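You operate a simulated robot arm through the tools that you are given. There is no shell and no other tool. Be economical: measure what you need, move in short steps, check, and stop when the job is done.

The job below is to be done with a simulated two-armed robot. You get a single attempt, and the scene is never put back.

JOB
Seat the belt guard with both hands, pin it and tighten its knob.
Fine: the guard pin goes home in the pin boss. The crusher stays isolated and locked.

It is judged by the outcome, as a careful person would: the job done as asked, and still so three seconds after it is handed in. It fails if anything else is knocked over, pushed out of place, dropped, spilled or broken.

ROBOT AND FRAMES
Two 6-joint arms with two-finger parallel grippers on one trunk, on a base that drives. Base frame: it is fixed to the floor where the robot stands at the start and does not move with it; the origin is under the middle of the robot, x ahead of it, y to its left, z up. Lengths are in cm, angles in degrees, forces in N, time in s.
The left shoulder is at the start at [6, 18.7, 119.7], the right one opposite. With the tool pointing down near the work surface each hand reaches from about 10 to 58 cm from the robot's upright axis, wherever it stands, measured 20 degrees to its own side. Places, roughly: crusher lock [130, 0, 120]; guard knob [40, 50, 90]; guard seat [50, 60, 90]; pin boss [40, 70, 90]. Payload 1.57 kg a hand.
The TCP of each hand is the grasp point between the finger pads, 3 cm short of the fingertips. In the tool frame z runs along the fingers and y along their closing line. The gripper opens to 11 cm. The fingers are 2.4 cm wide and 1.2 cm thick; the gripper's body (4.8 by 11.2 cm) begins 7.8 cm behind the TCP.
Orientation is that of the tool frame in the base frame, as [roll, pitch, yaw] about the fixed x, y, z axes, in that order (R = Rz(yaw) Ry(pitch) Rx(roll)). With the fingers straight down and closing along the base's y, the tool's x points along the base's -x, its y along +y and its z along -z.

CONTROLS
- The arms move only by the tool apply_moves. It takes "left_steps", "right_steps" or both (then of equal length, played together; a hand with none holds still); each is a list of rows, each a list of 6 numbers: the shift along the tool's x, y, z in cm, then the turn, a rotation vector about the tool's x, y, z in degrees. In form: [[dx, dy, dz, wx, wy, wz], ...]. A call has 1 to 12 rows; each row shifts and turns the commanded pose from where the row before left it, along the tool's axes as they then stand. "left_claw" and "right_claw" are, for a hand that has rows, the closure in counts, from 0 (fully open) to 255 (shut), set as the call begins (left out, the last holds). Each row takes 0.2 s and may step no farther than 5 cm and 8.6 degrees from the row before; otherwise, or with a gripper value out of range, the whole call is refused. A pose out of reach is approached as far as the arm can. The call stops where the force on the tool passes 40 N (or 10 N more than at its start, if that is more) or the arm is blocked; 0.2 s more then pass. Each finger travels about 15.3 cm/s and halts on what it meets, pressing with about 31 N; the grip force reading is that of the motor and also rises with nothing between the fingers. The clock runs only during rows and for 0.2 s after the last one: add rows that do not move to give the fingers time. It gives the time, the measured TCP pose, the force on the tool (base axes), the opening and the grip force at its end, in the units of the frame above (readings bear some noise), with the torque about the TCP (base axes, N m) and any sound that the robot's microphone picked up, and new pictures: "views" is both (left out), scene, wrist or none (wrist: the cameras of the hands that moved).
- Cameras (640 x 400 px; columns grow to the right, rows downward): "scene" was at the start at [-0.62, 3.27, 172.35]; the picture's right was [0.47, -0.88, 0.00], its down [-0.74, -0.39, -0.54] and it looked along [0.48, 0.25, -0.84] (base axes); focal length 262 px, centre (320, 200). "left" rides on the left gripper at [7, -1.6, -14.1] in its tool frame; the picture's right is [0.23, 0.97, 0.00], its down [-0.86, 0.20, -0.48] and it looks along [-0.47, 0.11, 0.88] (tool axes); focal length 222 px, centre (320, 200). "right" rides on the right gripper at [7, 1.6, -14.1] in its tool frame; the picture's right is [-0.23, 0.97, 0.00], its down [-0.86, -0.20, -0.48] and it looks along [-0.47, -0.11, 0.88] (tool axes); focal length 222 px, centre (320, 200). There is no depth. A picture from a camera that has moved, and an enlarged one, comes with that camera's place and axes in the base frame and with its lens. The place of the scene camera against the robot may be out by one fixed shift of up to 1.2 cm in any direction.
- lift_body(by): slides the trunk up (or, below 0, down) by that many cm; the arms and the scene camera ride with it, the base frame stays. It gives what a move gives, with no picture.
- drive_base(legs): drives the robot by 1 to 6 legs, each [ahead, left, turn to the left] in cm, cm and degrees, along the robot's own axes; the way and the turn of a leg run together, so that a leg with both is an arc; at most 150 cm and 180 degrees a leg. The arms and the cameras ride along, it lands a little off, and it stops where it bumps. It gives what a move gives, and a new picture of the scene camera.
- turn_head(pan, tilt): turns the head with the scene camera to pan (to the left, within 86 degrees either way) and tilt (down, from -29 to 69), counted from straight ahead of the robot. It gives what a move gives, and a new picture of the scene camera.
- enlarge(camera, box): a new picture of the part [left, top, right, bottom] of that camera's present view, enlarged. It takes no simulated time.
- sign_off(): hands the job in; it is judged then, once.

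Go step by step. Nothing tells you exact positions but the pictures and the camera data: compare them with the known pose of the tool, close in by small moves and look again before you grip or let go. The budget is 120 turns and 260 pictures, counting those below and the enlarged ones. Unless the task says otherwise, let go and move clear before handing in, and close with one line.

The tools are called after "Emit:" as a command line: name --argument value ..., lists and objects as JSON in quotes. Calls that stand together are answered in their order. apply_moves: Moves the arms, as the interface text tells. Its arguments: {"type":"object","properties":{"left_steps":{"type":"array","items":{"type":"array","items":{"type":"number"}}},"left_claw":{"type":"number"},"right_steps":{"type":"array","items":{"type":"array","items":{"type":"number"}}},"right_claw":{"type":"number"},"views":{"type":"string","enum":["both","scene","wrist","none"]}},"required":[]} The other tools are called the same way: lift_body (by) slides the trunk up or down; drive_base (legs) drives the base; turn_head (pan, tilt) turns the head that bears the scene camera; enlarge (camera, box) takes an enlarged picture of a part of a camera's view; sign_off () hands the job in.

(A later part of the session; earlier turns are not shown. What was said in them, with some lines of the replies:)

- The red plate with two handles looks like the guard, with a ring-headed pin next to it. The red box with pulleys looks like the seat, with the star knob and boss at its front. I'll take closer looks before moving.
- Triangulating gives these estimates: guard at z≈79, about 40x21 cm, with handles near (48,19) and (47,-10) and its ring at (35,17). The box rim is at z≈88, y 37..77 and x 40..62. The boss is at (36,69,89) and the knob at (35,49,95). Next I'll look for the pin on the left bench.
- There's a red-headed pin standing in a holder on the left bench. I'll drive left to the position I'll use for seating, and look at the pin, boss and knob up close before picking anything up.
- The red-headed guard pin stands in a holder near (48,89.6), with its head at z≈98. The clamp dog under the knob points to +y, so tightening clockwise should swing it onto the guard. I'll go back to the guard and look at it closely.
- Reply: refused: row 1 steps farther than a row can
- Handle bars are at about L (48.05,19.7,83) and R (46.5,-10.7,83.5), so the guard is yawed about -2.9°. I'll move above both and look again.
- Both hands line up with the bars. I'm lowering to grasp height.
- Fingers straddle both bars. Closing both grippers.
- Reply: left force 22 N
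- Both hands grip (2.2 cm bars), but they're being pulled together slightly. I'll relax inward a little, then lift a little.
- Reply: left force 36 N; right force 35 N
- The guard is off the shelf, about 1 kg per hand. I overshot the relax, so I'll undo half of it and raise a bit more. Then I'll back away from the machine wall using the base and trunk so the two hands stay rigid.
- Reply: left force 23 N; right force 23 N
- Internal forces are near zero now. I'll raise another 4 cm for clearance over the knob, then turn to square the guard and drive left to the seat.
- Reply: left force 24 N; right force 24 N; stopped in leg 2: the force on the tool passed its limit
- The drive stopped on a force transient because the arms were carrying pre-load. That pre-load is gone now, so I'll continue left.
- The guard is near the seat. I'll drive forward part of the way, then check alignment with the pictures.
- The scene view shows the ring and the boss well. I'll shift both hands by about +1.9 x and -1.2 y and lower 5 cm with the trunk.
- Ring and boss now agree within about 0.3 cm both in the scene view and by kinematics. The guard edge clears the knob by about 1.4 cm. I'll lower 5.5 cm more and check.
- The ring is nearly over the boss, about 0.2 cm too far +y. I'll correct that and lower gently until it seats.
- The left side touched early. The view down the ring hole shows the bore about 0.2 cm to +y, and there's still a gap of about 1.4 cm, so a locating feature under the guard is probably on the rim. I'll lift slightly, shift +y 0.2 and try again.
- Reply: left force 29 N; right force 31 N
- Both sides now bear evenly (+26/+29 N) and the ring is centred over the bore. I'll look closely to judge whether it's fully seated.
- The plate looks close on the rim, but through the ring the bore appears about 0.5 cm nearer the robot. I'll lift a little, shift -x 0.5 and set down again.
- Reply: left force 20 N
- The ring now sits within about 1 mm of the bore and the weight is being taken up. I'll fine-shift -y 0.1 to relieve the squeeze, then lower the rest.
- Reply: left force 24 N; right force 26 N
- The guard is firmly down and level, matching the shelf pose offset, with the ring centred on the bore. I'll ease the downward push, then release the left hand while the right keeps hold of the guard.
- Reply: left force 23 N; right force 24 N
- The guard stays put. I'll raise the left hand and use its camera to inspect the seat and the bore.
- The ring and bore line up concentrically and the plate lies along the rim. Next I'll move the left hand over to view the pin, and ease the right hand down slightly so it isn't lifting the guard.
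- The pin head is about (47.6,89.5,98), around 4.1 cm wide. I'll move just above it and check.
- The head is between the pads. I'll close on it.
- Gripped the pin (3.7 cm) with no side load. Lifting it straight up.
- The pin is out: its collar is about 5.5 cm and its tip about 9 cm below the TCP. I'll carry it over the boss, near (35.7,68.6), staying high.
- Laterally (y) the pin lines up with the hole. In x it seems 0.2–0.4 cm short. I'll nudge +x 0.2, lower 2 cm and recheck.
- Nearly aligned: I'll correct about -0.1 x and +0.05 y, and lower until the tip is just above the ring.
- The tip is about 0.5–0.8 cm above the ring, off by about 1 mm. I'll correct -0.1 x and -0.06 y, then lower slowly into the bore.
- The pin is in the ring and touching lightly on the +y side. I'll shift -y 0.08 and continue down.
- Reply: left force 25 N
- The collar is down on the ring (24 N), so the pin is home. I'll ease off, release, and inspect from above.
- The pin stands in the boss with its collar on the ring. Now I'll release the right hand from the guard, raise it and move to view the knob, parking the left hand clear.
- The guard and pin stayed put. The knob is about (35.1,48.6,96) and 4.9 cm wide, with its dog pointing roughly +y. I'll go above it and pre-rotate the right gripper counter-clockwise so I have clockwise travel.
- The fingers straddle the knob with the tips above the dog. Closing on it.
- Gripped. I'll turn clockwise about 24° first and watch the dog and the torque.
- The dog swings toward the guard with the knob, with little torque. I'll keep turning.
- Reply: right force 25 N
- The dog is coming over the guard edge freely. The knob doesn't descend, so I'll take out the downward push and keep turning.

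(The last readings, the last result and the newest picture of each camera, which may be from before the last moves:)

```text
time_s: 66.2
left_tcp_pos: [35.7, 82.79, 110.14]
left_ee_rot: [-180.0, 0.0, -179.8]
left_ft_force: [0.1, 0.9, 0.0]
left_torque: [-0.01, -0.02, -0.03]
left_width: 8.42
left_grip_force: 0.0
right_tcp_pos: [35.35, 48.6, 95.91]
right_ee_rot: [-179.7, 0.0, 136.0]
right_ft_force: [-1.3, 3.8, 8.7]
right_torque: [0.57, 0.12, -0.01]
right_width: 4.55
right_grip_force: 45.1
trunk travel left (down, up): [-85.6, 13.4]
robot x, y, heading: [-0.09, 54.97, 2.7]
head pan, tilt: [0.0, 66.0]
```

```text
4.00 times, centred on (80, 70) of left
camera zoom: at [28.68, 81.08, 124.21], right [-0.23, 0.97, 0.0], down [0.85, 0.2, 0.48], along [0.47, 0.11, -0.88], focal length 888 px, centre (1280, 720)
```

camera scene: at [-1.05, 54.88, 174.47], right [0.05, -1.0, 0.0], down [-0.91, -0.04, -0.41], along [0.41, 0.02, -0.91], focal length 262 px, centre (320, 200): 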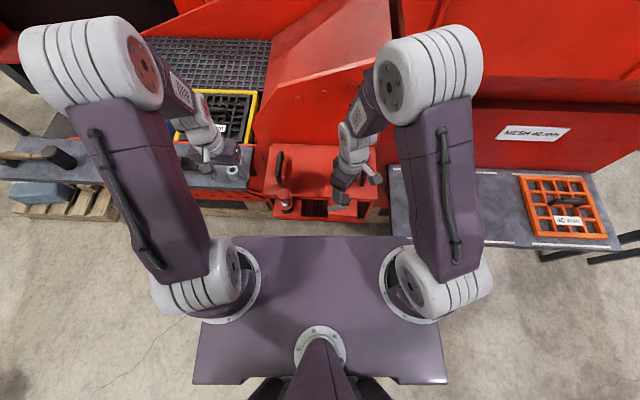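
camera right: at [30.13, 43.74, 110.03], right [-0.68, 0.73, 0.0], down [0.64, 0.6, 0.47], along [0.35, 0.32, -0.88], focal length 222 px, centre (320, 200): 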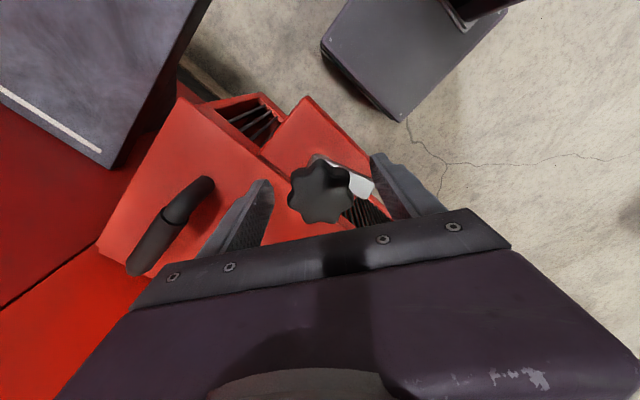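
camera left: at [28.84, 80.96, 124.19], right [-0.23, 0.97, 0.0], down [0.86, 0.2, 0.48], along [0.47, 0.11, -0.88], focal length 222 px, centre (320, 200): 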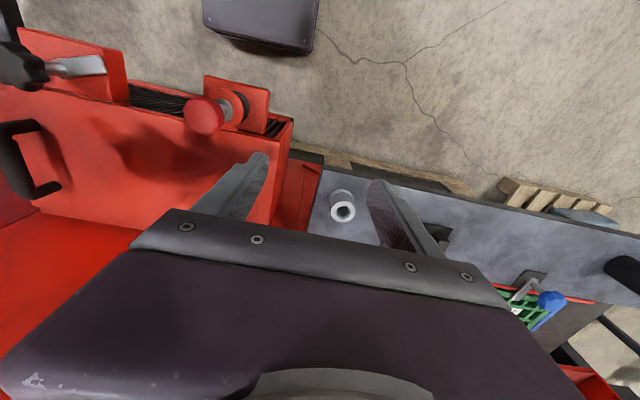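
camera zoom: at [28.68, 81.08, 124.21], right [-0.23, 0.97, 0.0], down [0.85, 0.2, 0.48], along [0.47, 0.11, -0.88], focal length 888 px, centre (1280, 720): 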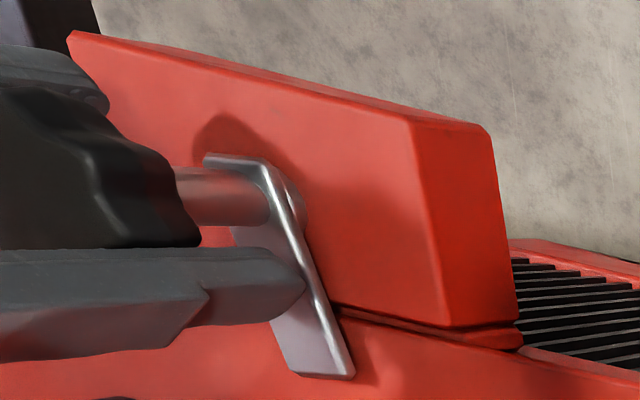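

Emit:
apply_moves --right_steps '[[0, 0, 0, 0, 0, 6], [0, 0, 0, 0, 0, 6], [0, 0, 0, 0, 0, 0]]' --views "none"

Emit:
enlarge --camera "left" --box '[0, 20, 160, 120]'

```text
time_s: 67.0
left_tcp_pos: [35.73, 82.71, 110.18]
left_ee_rot: [-180.0, 0.0, -179.9]
left_ft_force: [0.5, -0.4, -0.3]
left_torque: [-0.01, 0.03, 0.01]
left_width: 8.43
left_grip_force: 0.0
right_tcp_pos: [35.21, 48.56, 95.91]
right_ee_rot: [-179.8, 0.1, 124.1]
right_ft_force: [2.0, 2.7, 14.3]
right_torque: [0.25, -0.32, 0.68]
right_width: 4.53
right_grip_force: 45.2
trunk travel left (down, up): [-85.6, 13.4]
robot x, y, heading: [-0.24, 54.64, 2.8]
head pan, tilt: [0.0, 66.0]
```

```text
4.00 times, centred on (80, 70) of left
camera zoom: at [28.7, 81.06, 124.21], right [-0.23, 0.97, 0.0], down [0.85, 0.2, 0.48], along [0.47, 0.11, -0.88], focal length 888 px, centre (1280, 720)
```

zoom: 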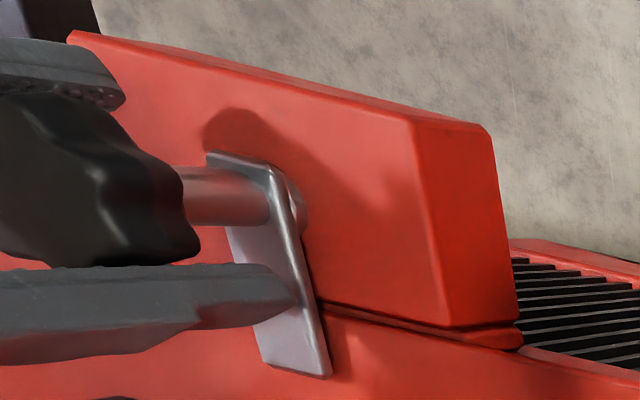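

Torque now rises (0.68 N·m) with the dog square over the guard. I'll tighten a bit further.

Emit:
apply_moves --right_steps '[[0, 0, 0, 0, 0, 4], [0, 0, 0, 0, 0, 4], [0, 0, 0, 0, 0, 0]]' --views "none"

Emit:
enlarge --camera "left" --box '[0, 20, 160, 120]'

```text
time_s: 67.8
left_tcp_pos: [35.62, 82.68, 110.04]
left_ee_rot: [179.9, 0.0, -179.9]
left_ft_force: [-0.1, 0.1, -0.1]
left_torque: [-0.02, 0.03, -0.01]
left_width: 8.44
left_grip_force: 0.0
right_tcp_pos: [35.24, 48.5, 95.85]
right_ee_rot: [-179.8, 0.1, 116.0]
right_ft_force: [-0.1, 0.6, -0.9]
right_torque: [0.1, -0.59, 0.41]
right_width: 4.5
right_grip_force: 45.1
trunk travel left (down, up): [-85.6, 13.4]
robot x, y, heading: [0.02, 55.08, 2.6]
head pan, tilt: [0.0, 66.0]
```

```text
4.00 times, centred on (80, 70) of left
camera zoom: at [28.78, 80.99, 124.19], right [-0.23, 0.97, 0.0], down [0.85, 0.2, 0.48], along [0.47, 0.11, -0.88], focal length 888 px, centre (1280, 720)
```

zoom: 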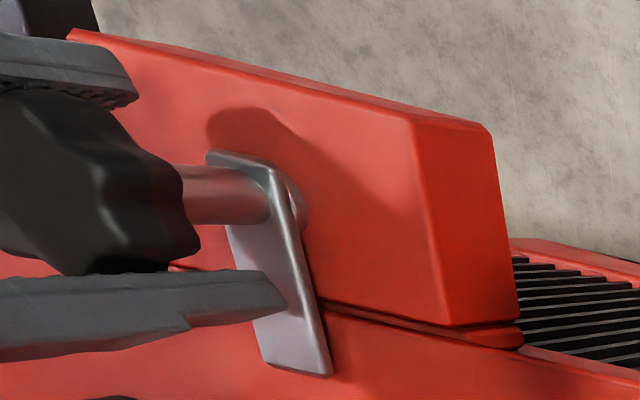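

The dog has stopped against its stop and the fingers have started to slip on the lobes. One more firm twist will confirm it's tight.

Emit:
apply_moves --right_steps '[[0, 0, 0, 0, 0, 5], [0, 0, 0, 0, 0, 5], [0, 0, 0, 0, 0, 5], [0, 0, 0, 0, 0, 0]]' --views "none"

Emit:
enlarge --camera "left" --box '[0, 20, 160, 120]'

```text
time_s: 68.8
left_tcp_pos: [35.73, 82.7, 110.12]
left_ee_rot: [180.0, 0.0, 179.9]
left_ft_force: [-0.2, 0.7, 0.2]
left_torque: [0.01, -0.03, 0.01]
left_width: 8.44
left_grip_force: 0.0
right_tcp_pos: [35.33, 48.49, 95.86]
right_ee_rot: [-179.7, 0.2, 101.2]
right_ft_force: [-2.1, -0.6, -5.1]
right_torque: [0.23, -0.45, 1.16]
right_width: 4.41
right_grip_force: 45.1
trunk travel left (down, up): [-85.6, 13.4]
robot x, y, heading: [-0.54, 54.97, 2.3]
head pan, tilt: [0.0, 66.0]
```

```text
4.00 times, centred on (80, 70) of left
camera zoom: at [28.78, 80.97, 124.2], right [-0.23, 0.97, 0.0], down [0.85, 0.2, 0.48], along [0.47, 0.11, -0.88], focal length 888 px, centre (1280, 720)
```

zoom: 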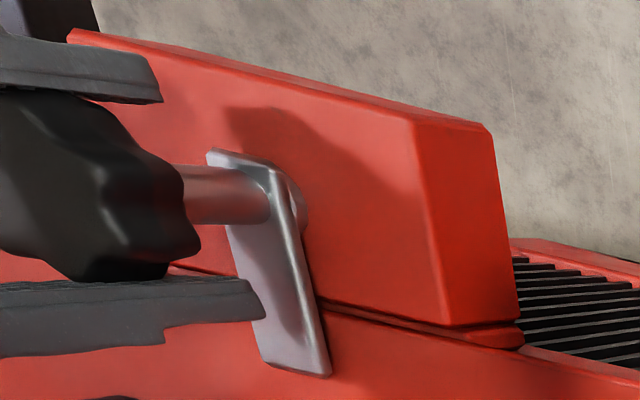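

It's tight against the stop at about 1.2 N·m and the dog no longer moves. I'll release, lift clear, and inspect everything.

Emit:
apply_moves --right_steps '[[0, 0, 0, 0, 0, 0], [0, 0, 0, 0, 0, 0], [0, 0, -3, 0, 0, 0], [0, 0, -4, 0, 0, 0], [0, 0, -4, 0, 0, 0], [0, 0, 0, 0, 0, -8], [0, 0, 0, 0, 0, -8], [0, 0, 0, 0, 0, -8], [0, 0, 0, 0, 0, -8], [0, 0, 0, 0, 0, -8], [0, 0, 0, 0, 0, -8], [0, 0, 0, 0, 0, -8]]' --right_claw 60 --views "none"

Emit:
apply_moves --right_steps '[[0, 0, 0, 0, 0, -8], [0, 0, 0, 0, 0, -8], [0, -4, 0, 0, 0, 0], [0, -4, 0, 0, 0, 0], [0, -4, 0, 0, 0, 0], [0, 0, 0, 0, 0, 0]]' --views "both"

Emit:
enlarge --camera "scene" --box '[256, 160, 384, 240]'

Emit:
enlarge --camera "left" --box '[0, 20, 320, 220]'

```text
time_s: 71.4
left_tcp_pos: [35.79, 82.68, 110.06]
left_ee_rot: [-179.9, 0.0, -179.9]
left_ft_force: [-0.3, 0.0, -0.7]
left_torque: [-0.01, 0.01, -0.03]
left_width: 8.45
left_grip_force: 0.0
right_tcp_pos: [35.42, 48.6, 106.86]
right_ee_rot: [-179.8, -0.2, 157.3]
right_ft_force: [0.1, 0.6, -0.2]
right_torque: [-0.01, 0.01, -0.01]
right_width: 8.42
right_grip_force: 0.0
trunk travel left (down, up): [-85.6, 13.4]
robot x, y, heading: [-0.04, 55.05, 2.8]
head pan, tilt: [0.0, 66.0]
```

```text
time_s: 72.8
left_tcp_pos: [35.78, 82.76, 110.08]
left_ee_rot: [180.0, 0.0, -180.0]
left_ft_force: [0.4, -0.6, 0.3]
left_torque: [-0.02, 0.02, -0.02]
left_width: 8.41
left_grip_force: 0.0
right_tcp_pos: [34.12, 36.66, 106.87]
right_ee_rot: [-179.9, -0.3, 173.0]
right_ft_force: [0.8, -0.5, -0.2]
right_torque: [-0.01, -0.04, 0.01]
right_width: 8.42
right_grip_force: 0.0
trunk travel left (down, up): [-85.6, 13.4]
robot x, y, heading: [-0.15, 55.0, 2.8]
head pan, tilt: [0.0, 66.0]
camera scene: at [-1.05, 54.94, 174.47], right [0.05, -1.0, 0.0], down [-0.91, -0.04, -0.41], along [0.41, 0.02, -0.91], focal length 262 px, centre (320, 200)
camera right: at [27.43, 39.17, 120.95], right [0.34, 0.94, 0.0], down [0.83, -0.3, 0.48], along [0.45, -0.17, -0.88], focal length 222 px, centre (320, 200)
```

scene: 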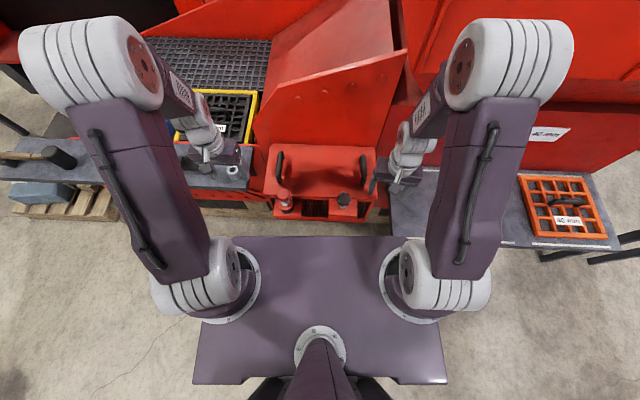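
right: 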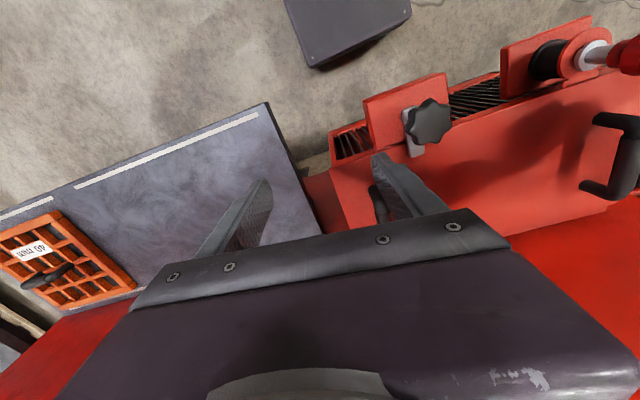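

```text
5.00 times, centred on (320, 200) of scene
camera zoom: at [-1.05, 54.94, 174.47], right [0.05, -1.0, 0.0], down [-0.91, -0.04, -0.41], along [0.41, 0.02, -0.91], focal length 1309 px, centre (320, 200)
```

zoom: 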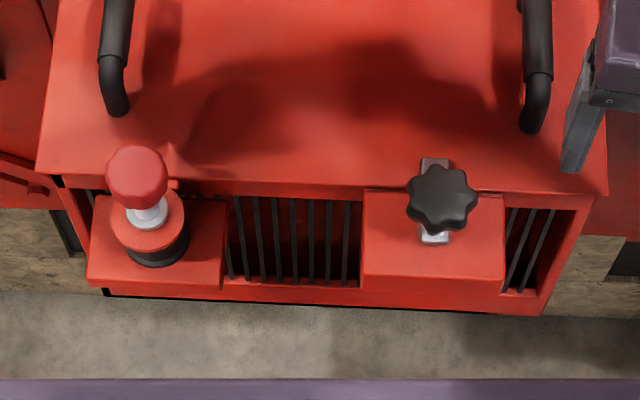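

```text
2.00 times, centred on (160, 120) of left
camera zoom: at [28.8, 81.04, 124.18], right [-0.23, 0.97, 0.0], down [0.86, 0.2, 0.48], along [0.47, 0.11, -0.88], focal length 444 px, centre (640, 360)
```

zoom: 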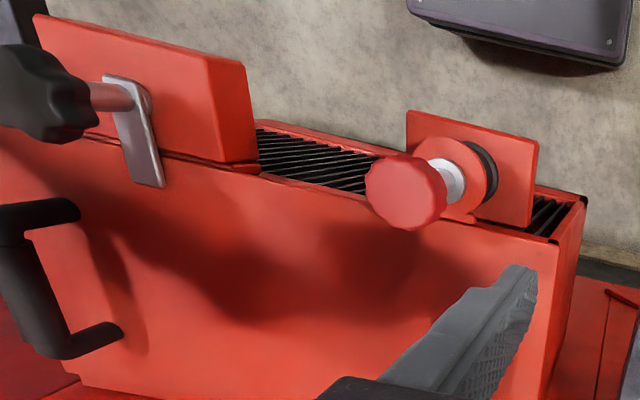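

The dog now clamps the guard edge. I'll check closely that the pin's collar is fully home.

Emit:
enlarge --camera "left" --box '[170, 70, 290, 145]'

Emit:
enlarge --camera "right" --box '[480, 0, 640, 100]'

Emit:
enlarge --camera "scene" --box '[264, 178, 312, 208]'

```text
5.33 times, centred on (230, 108) of left
camera zoom: at [28.8, 81.04, 124.18], right [-0.23, 0.97, 0.0], down [0.86, 0.2, 0.48], along [0.47, 0.11, -0.88], focal length 1185 px, centre (800, 693)
```

zoom: 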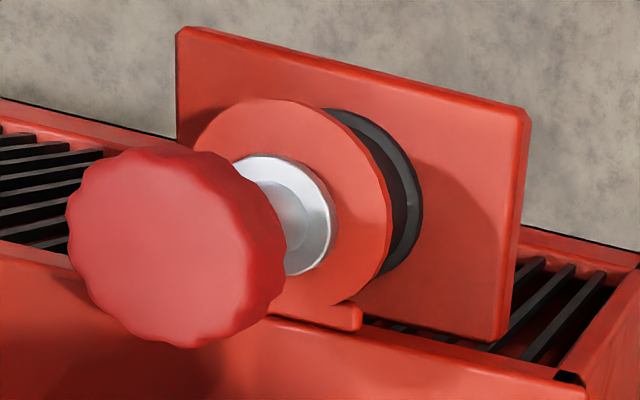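

```text
4.00 times, centred on (560, 50) of right
camera zoom: at [27.43, 39.17, 120.95], right [0.34, 0.94, 0.0], down [0.83, -0.3, 0.48], along [0.45, -0.17, -0.88], focal length 888 px, centre (-640, 800)
```

zoom: 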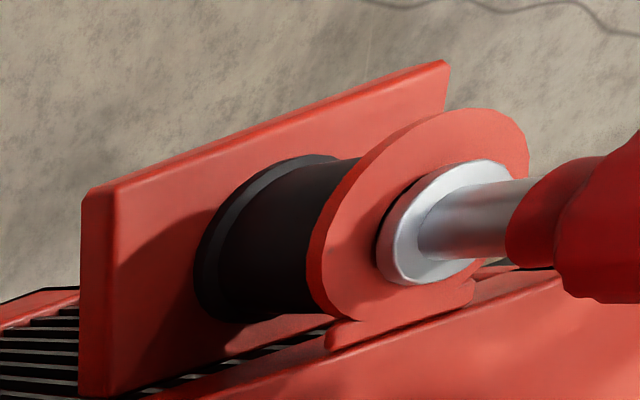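

```text
13.33 times, centred on (288, 193) of scene
camera zoom: at [-1.05, 54.94, 174.47], right [0.05, -1.0, 0.0], down [-0.91, -0.04, -0.41], along [0.41, 0.02, -0.91], focal length 3491 px, centre (747, 293)
```

zoom: 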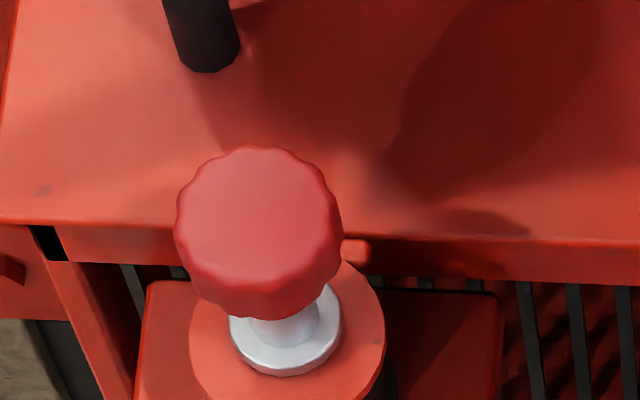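

The collar sits on the ring with maybe a hairline gap. I'll press the pin head down with closed left fingers to make sure it's home.

Emit:
apply_moves --left_steps '[[0, -3.5, 0, 0, 0, 0], [0, -3.5, 0, 0, 0, 0], [0, -3.5, 0, 0, 0, 0], [0, -3.5, 0, 0, 0, 0], [0, 0, 3, 0, 0, 0], [0, 0, 3, 0, 0, 0], [0, 0, 2, 0, 0, 0], [0, 0, 0, 0, 0, 0]]' --left_claw 255 --views "wrist"

Emit:
enlarge --camera "right" --box '[480, 0, 640, 100]'

```text
time_s: 74.6
left_tcp_pos: [35.67, 68.58, 101.98]
left_ee_rot: [180.0, 0.0, -179.9]
left_ft_force: [-0.6, -1.0, 0.3]
left_torque: [0.02, -0.01, 0.0]
left_width: 0.01
left_grip_force: 20.6
right_tcp_pos: [34.13, 36.8, 106.91]
right_ee_rot: [-179.9, -0.1, 173.1]
right_ft_force: [0.1, 0.4, 0.2]
right_torque: [-0.01, 0.01, 0.03]
right_width: 8.43
right_grip_force: 0.1
trunk travel left (down, up): [-85.6, 13.4]
robot x, y, heading: [-0.39, 54.64, 2.7]
head pan, tilt: [0.0, 66.0]
camera left: at [28.8, 66.83, 116.02], right [-0.23, 0.97, 0.0], down [0.85, 0.2, 0.48], along [0.47, 0.11, -0.88], focal length 222 px, centre (320, 200)
```

left: 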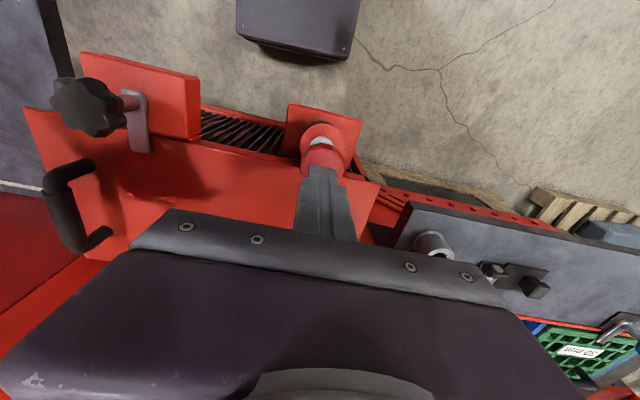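

```text
4.00 times, centred on (560, 50) of right
camera zoom: at [27.42, 39.17, 120.95], right [0.34, 0.94, 0.0], down [0.83, -0.3, 0.48], along [0.45, -0.17, -0.88], focal length 888 px, centre (-640, 800)
```

zoom: 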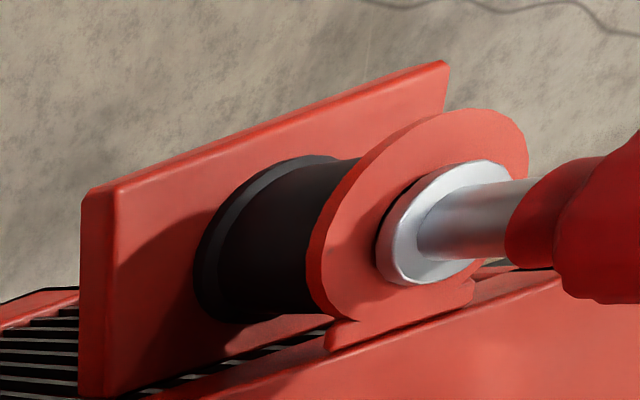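

Emit:
apply_moves --left_steps '[[0, 0, 0.4, 0, 0, 0], [0, 0, 0.3, 0, 0, 0], [0, 0, 0.2, 0, 0, 0], [0, 0, 0.2, 0, 0, 0], [0, 0, 0, 0, 0, 0]]' --views "none"

```text
time_s: 75.8
left_tcp_pos: [35.68, 68.68, 100.94]
left_ee_rot: [180.0, 0.0, -179.9]
left_ft_force: [-0.5, 0.5, 0.7]
left_torque: [0.03, -0.02, -0.01]
left_width: 0.01
left_grip_force: 21.6
right_tcp_pos: [34.09, 36.72, 106.85]
right_ee_rot: [-179.9, -0.1, 173.0]
right_ft_force: [-0.1, -0.3, -0.3]
right_torque: [0.02, 0.01, 0.01]
right_width: 8.4
right_grip_force: 0.1
trunk travel left (down, up): [-85.6, 13.4]
robot x, y, heading: [-0.44, 54.9, 2.7]
head pan, tilt: [0.0, 66.0]
```

No contact yet, so I'll keep lowering gently onto the head.

Emit:
apply_moves --left_steps '[[0, 0, 0.2, 0, 0, 0], [0, 0, 0.2, 0, 0, 0], [0, 0, 0.2, 0, 0, 0], [0, 0, 0, 0, 0, 0]]' --views "none"

Emit:
enlarge --camera "scene" --box '[256, 160, 336, 210]'

```text
time_s: 76.7
left_tcp_pos: [35.63, 68.58, 100.75]
left_ee_rot: [-180.0, 0.4, -179.8]
left_ft_force: [-2.6, -0.1, 35.4]
left_torque: [0.04, 0.5, -0.03]
left_width: 0.0
left_grip_force: 21.2
right_tcp_pos: [33.93, 36.69, 106.89]
right_ee_rot: [-179.9, 0.0, 173.1]
right_ft_force: [1.1, -1.1, -0.8]
right_torque: [0.03, 0.0, -0.01]
right_width: 8.43
right_grip_force: 0.1
trunk travel left (down, up): [-85.6, 13.4]
robot x, y, heading: [-0.22, 54.99, 2.6]
head pan, tilt: [0.0, 66.0]
stopped in row 4 (left hand): the force on the tool passed its limit (the readings are from after the stop); the commanded pose is now the measured one
```

```text
8.00 times, centred on (296, 185) of scene
camera zoom: at [-1.47, 54.76, 174.51], right [0.05, -1.0, 0.0], down [-0.91, -0.04, -0.41], along [0.41, 0.02, -0.91], focal length 2095 px, centre (512, 320)
```

zoom: 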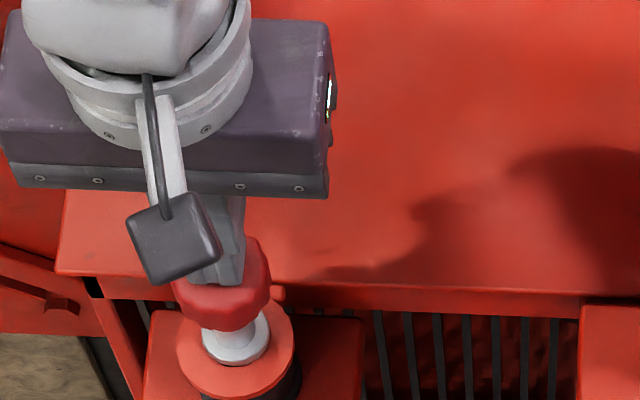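

The pin head took about 35 N and didn't move, so it is home. I'll raise the left hand clear and take a last look.

Emit:
apply_moves --left_steps '[[0, 0, -2, 0, 0, 0], [0, 0, -4, 0, 0, 0], [0, 0, -4, 0, 0, 0], [0, 3, -2, 0, 0, 0], [0, 4, 0, 0, 0, 0], [0, 4, 0, 0, 0, 0], [0, 3, 0, 0, 0, 0], [0, 0, 0, 0, 0, 0]]' --views "both"

Emit:
enlarge --camera "right" --box '[480, 0, 640, 100]'

Emit:
enlarge --camera "scene" --box '[256, 150, 400, 240]'

```text
time_s: 78.5
left_tcp_pos: [35.71, 82.74, 112.55]
left_ee_rot: [-179.9, 0.3, -179.9]
left_ft_force: [0.1, 0.2, 0.8]
left_torque: [0.01, -0.02, -0.01]
left_width: 0.0
left_grip_force: 21.0
right_tcp_pos: [34.12, 36.72, 106.84]
right_ee_rot: [-179.8, -0.2, 173.1]
right_ft_force: [-0.5, 0.3, 0.1]
right_torque: [0.01, 0.01, -0.02]
right_width: 8.42
right_grip_force: 0.0
trunk travel left (down, up): [-85.6, 13.4]
robot x, y, heading: [-0.43, 54.93, 2.7]
head pan, tilt: [0.0, 66.0]
camera scene: at [-1.06, 54.83, 174.47], right [0.05, -1.0, 0.0], down [-0.91, -0.04, -0.41], along [0.41, 0.02, -0.91], focal length 262 px, centre (320, 200)
camera left: at [28.71, 80.96, 126.61], right [-0.23, 0.97, 0.0], down [0.85, 0.2, 0.48], along [0.47, 0.11, -0.88], focal length 222 px, centre (320, 200)
```

scene: 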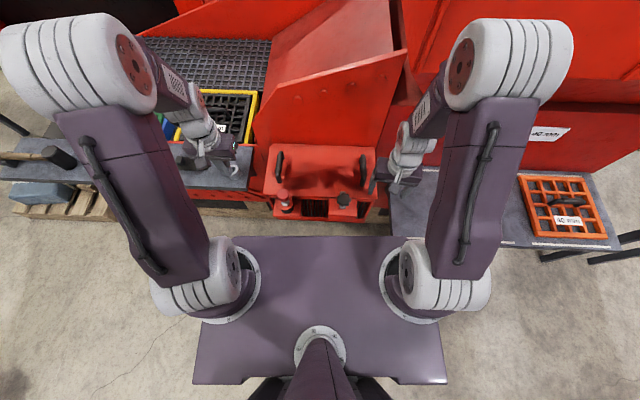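
left: 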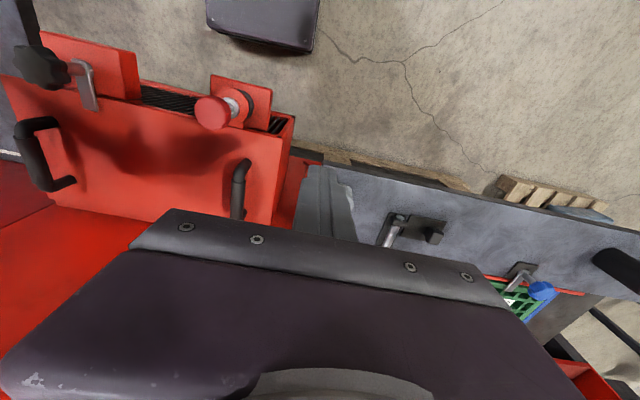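

```text
4.00 times, centred on (560, 50) of right
camera zoom: at [27.43, 39.14, 120.94], right [0.34, 0.94, 0.0], down [0.83, -0.3, 0.48], along [0.45, -0.17, -0.88], focal length 888 px, centre (-640, 800)
```

zoom: 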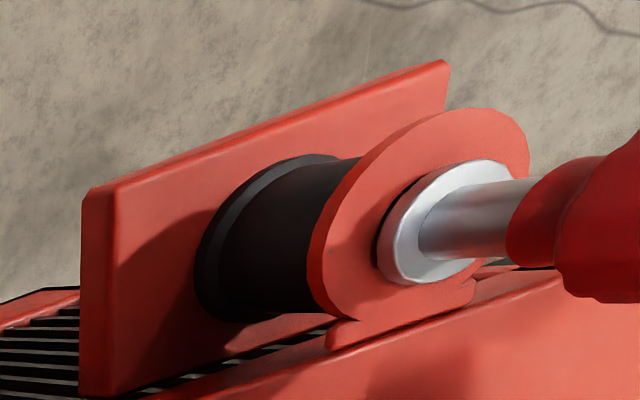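

```text
4.44 times, centred on (328, 195) of scene
camera zoom: at [-1.06, 54.83, 174.47], right [0.05, -1.0, 0.0], down [-0.91, -0.04, -0.41], along [0.41, 0.02, -0.91], focal length 1164 px, centre (284, 222)
```

zoom: 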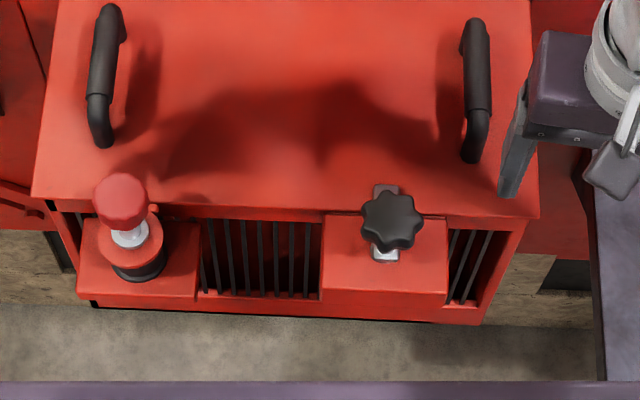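

The guard sits on its seat, the pin is home in the boss, and the dog clamps the guard edge with the knob tight. Both hands are clear and I never touched the crusher lock, so I'm handing in.

Emit:
sign_off

```text
The job is handed in.
```

The belt guard is seated with both hands, its pin is home in the boss, its knob is tight, and the crusher lock was not touched.
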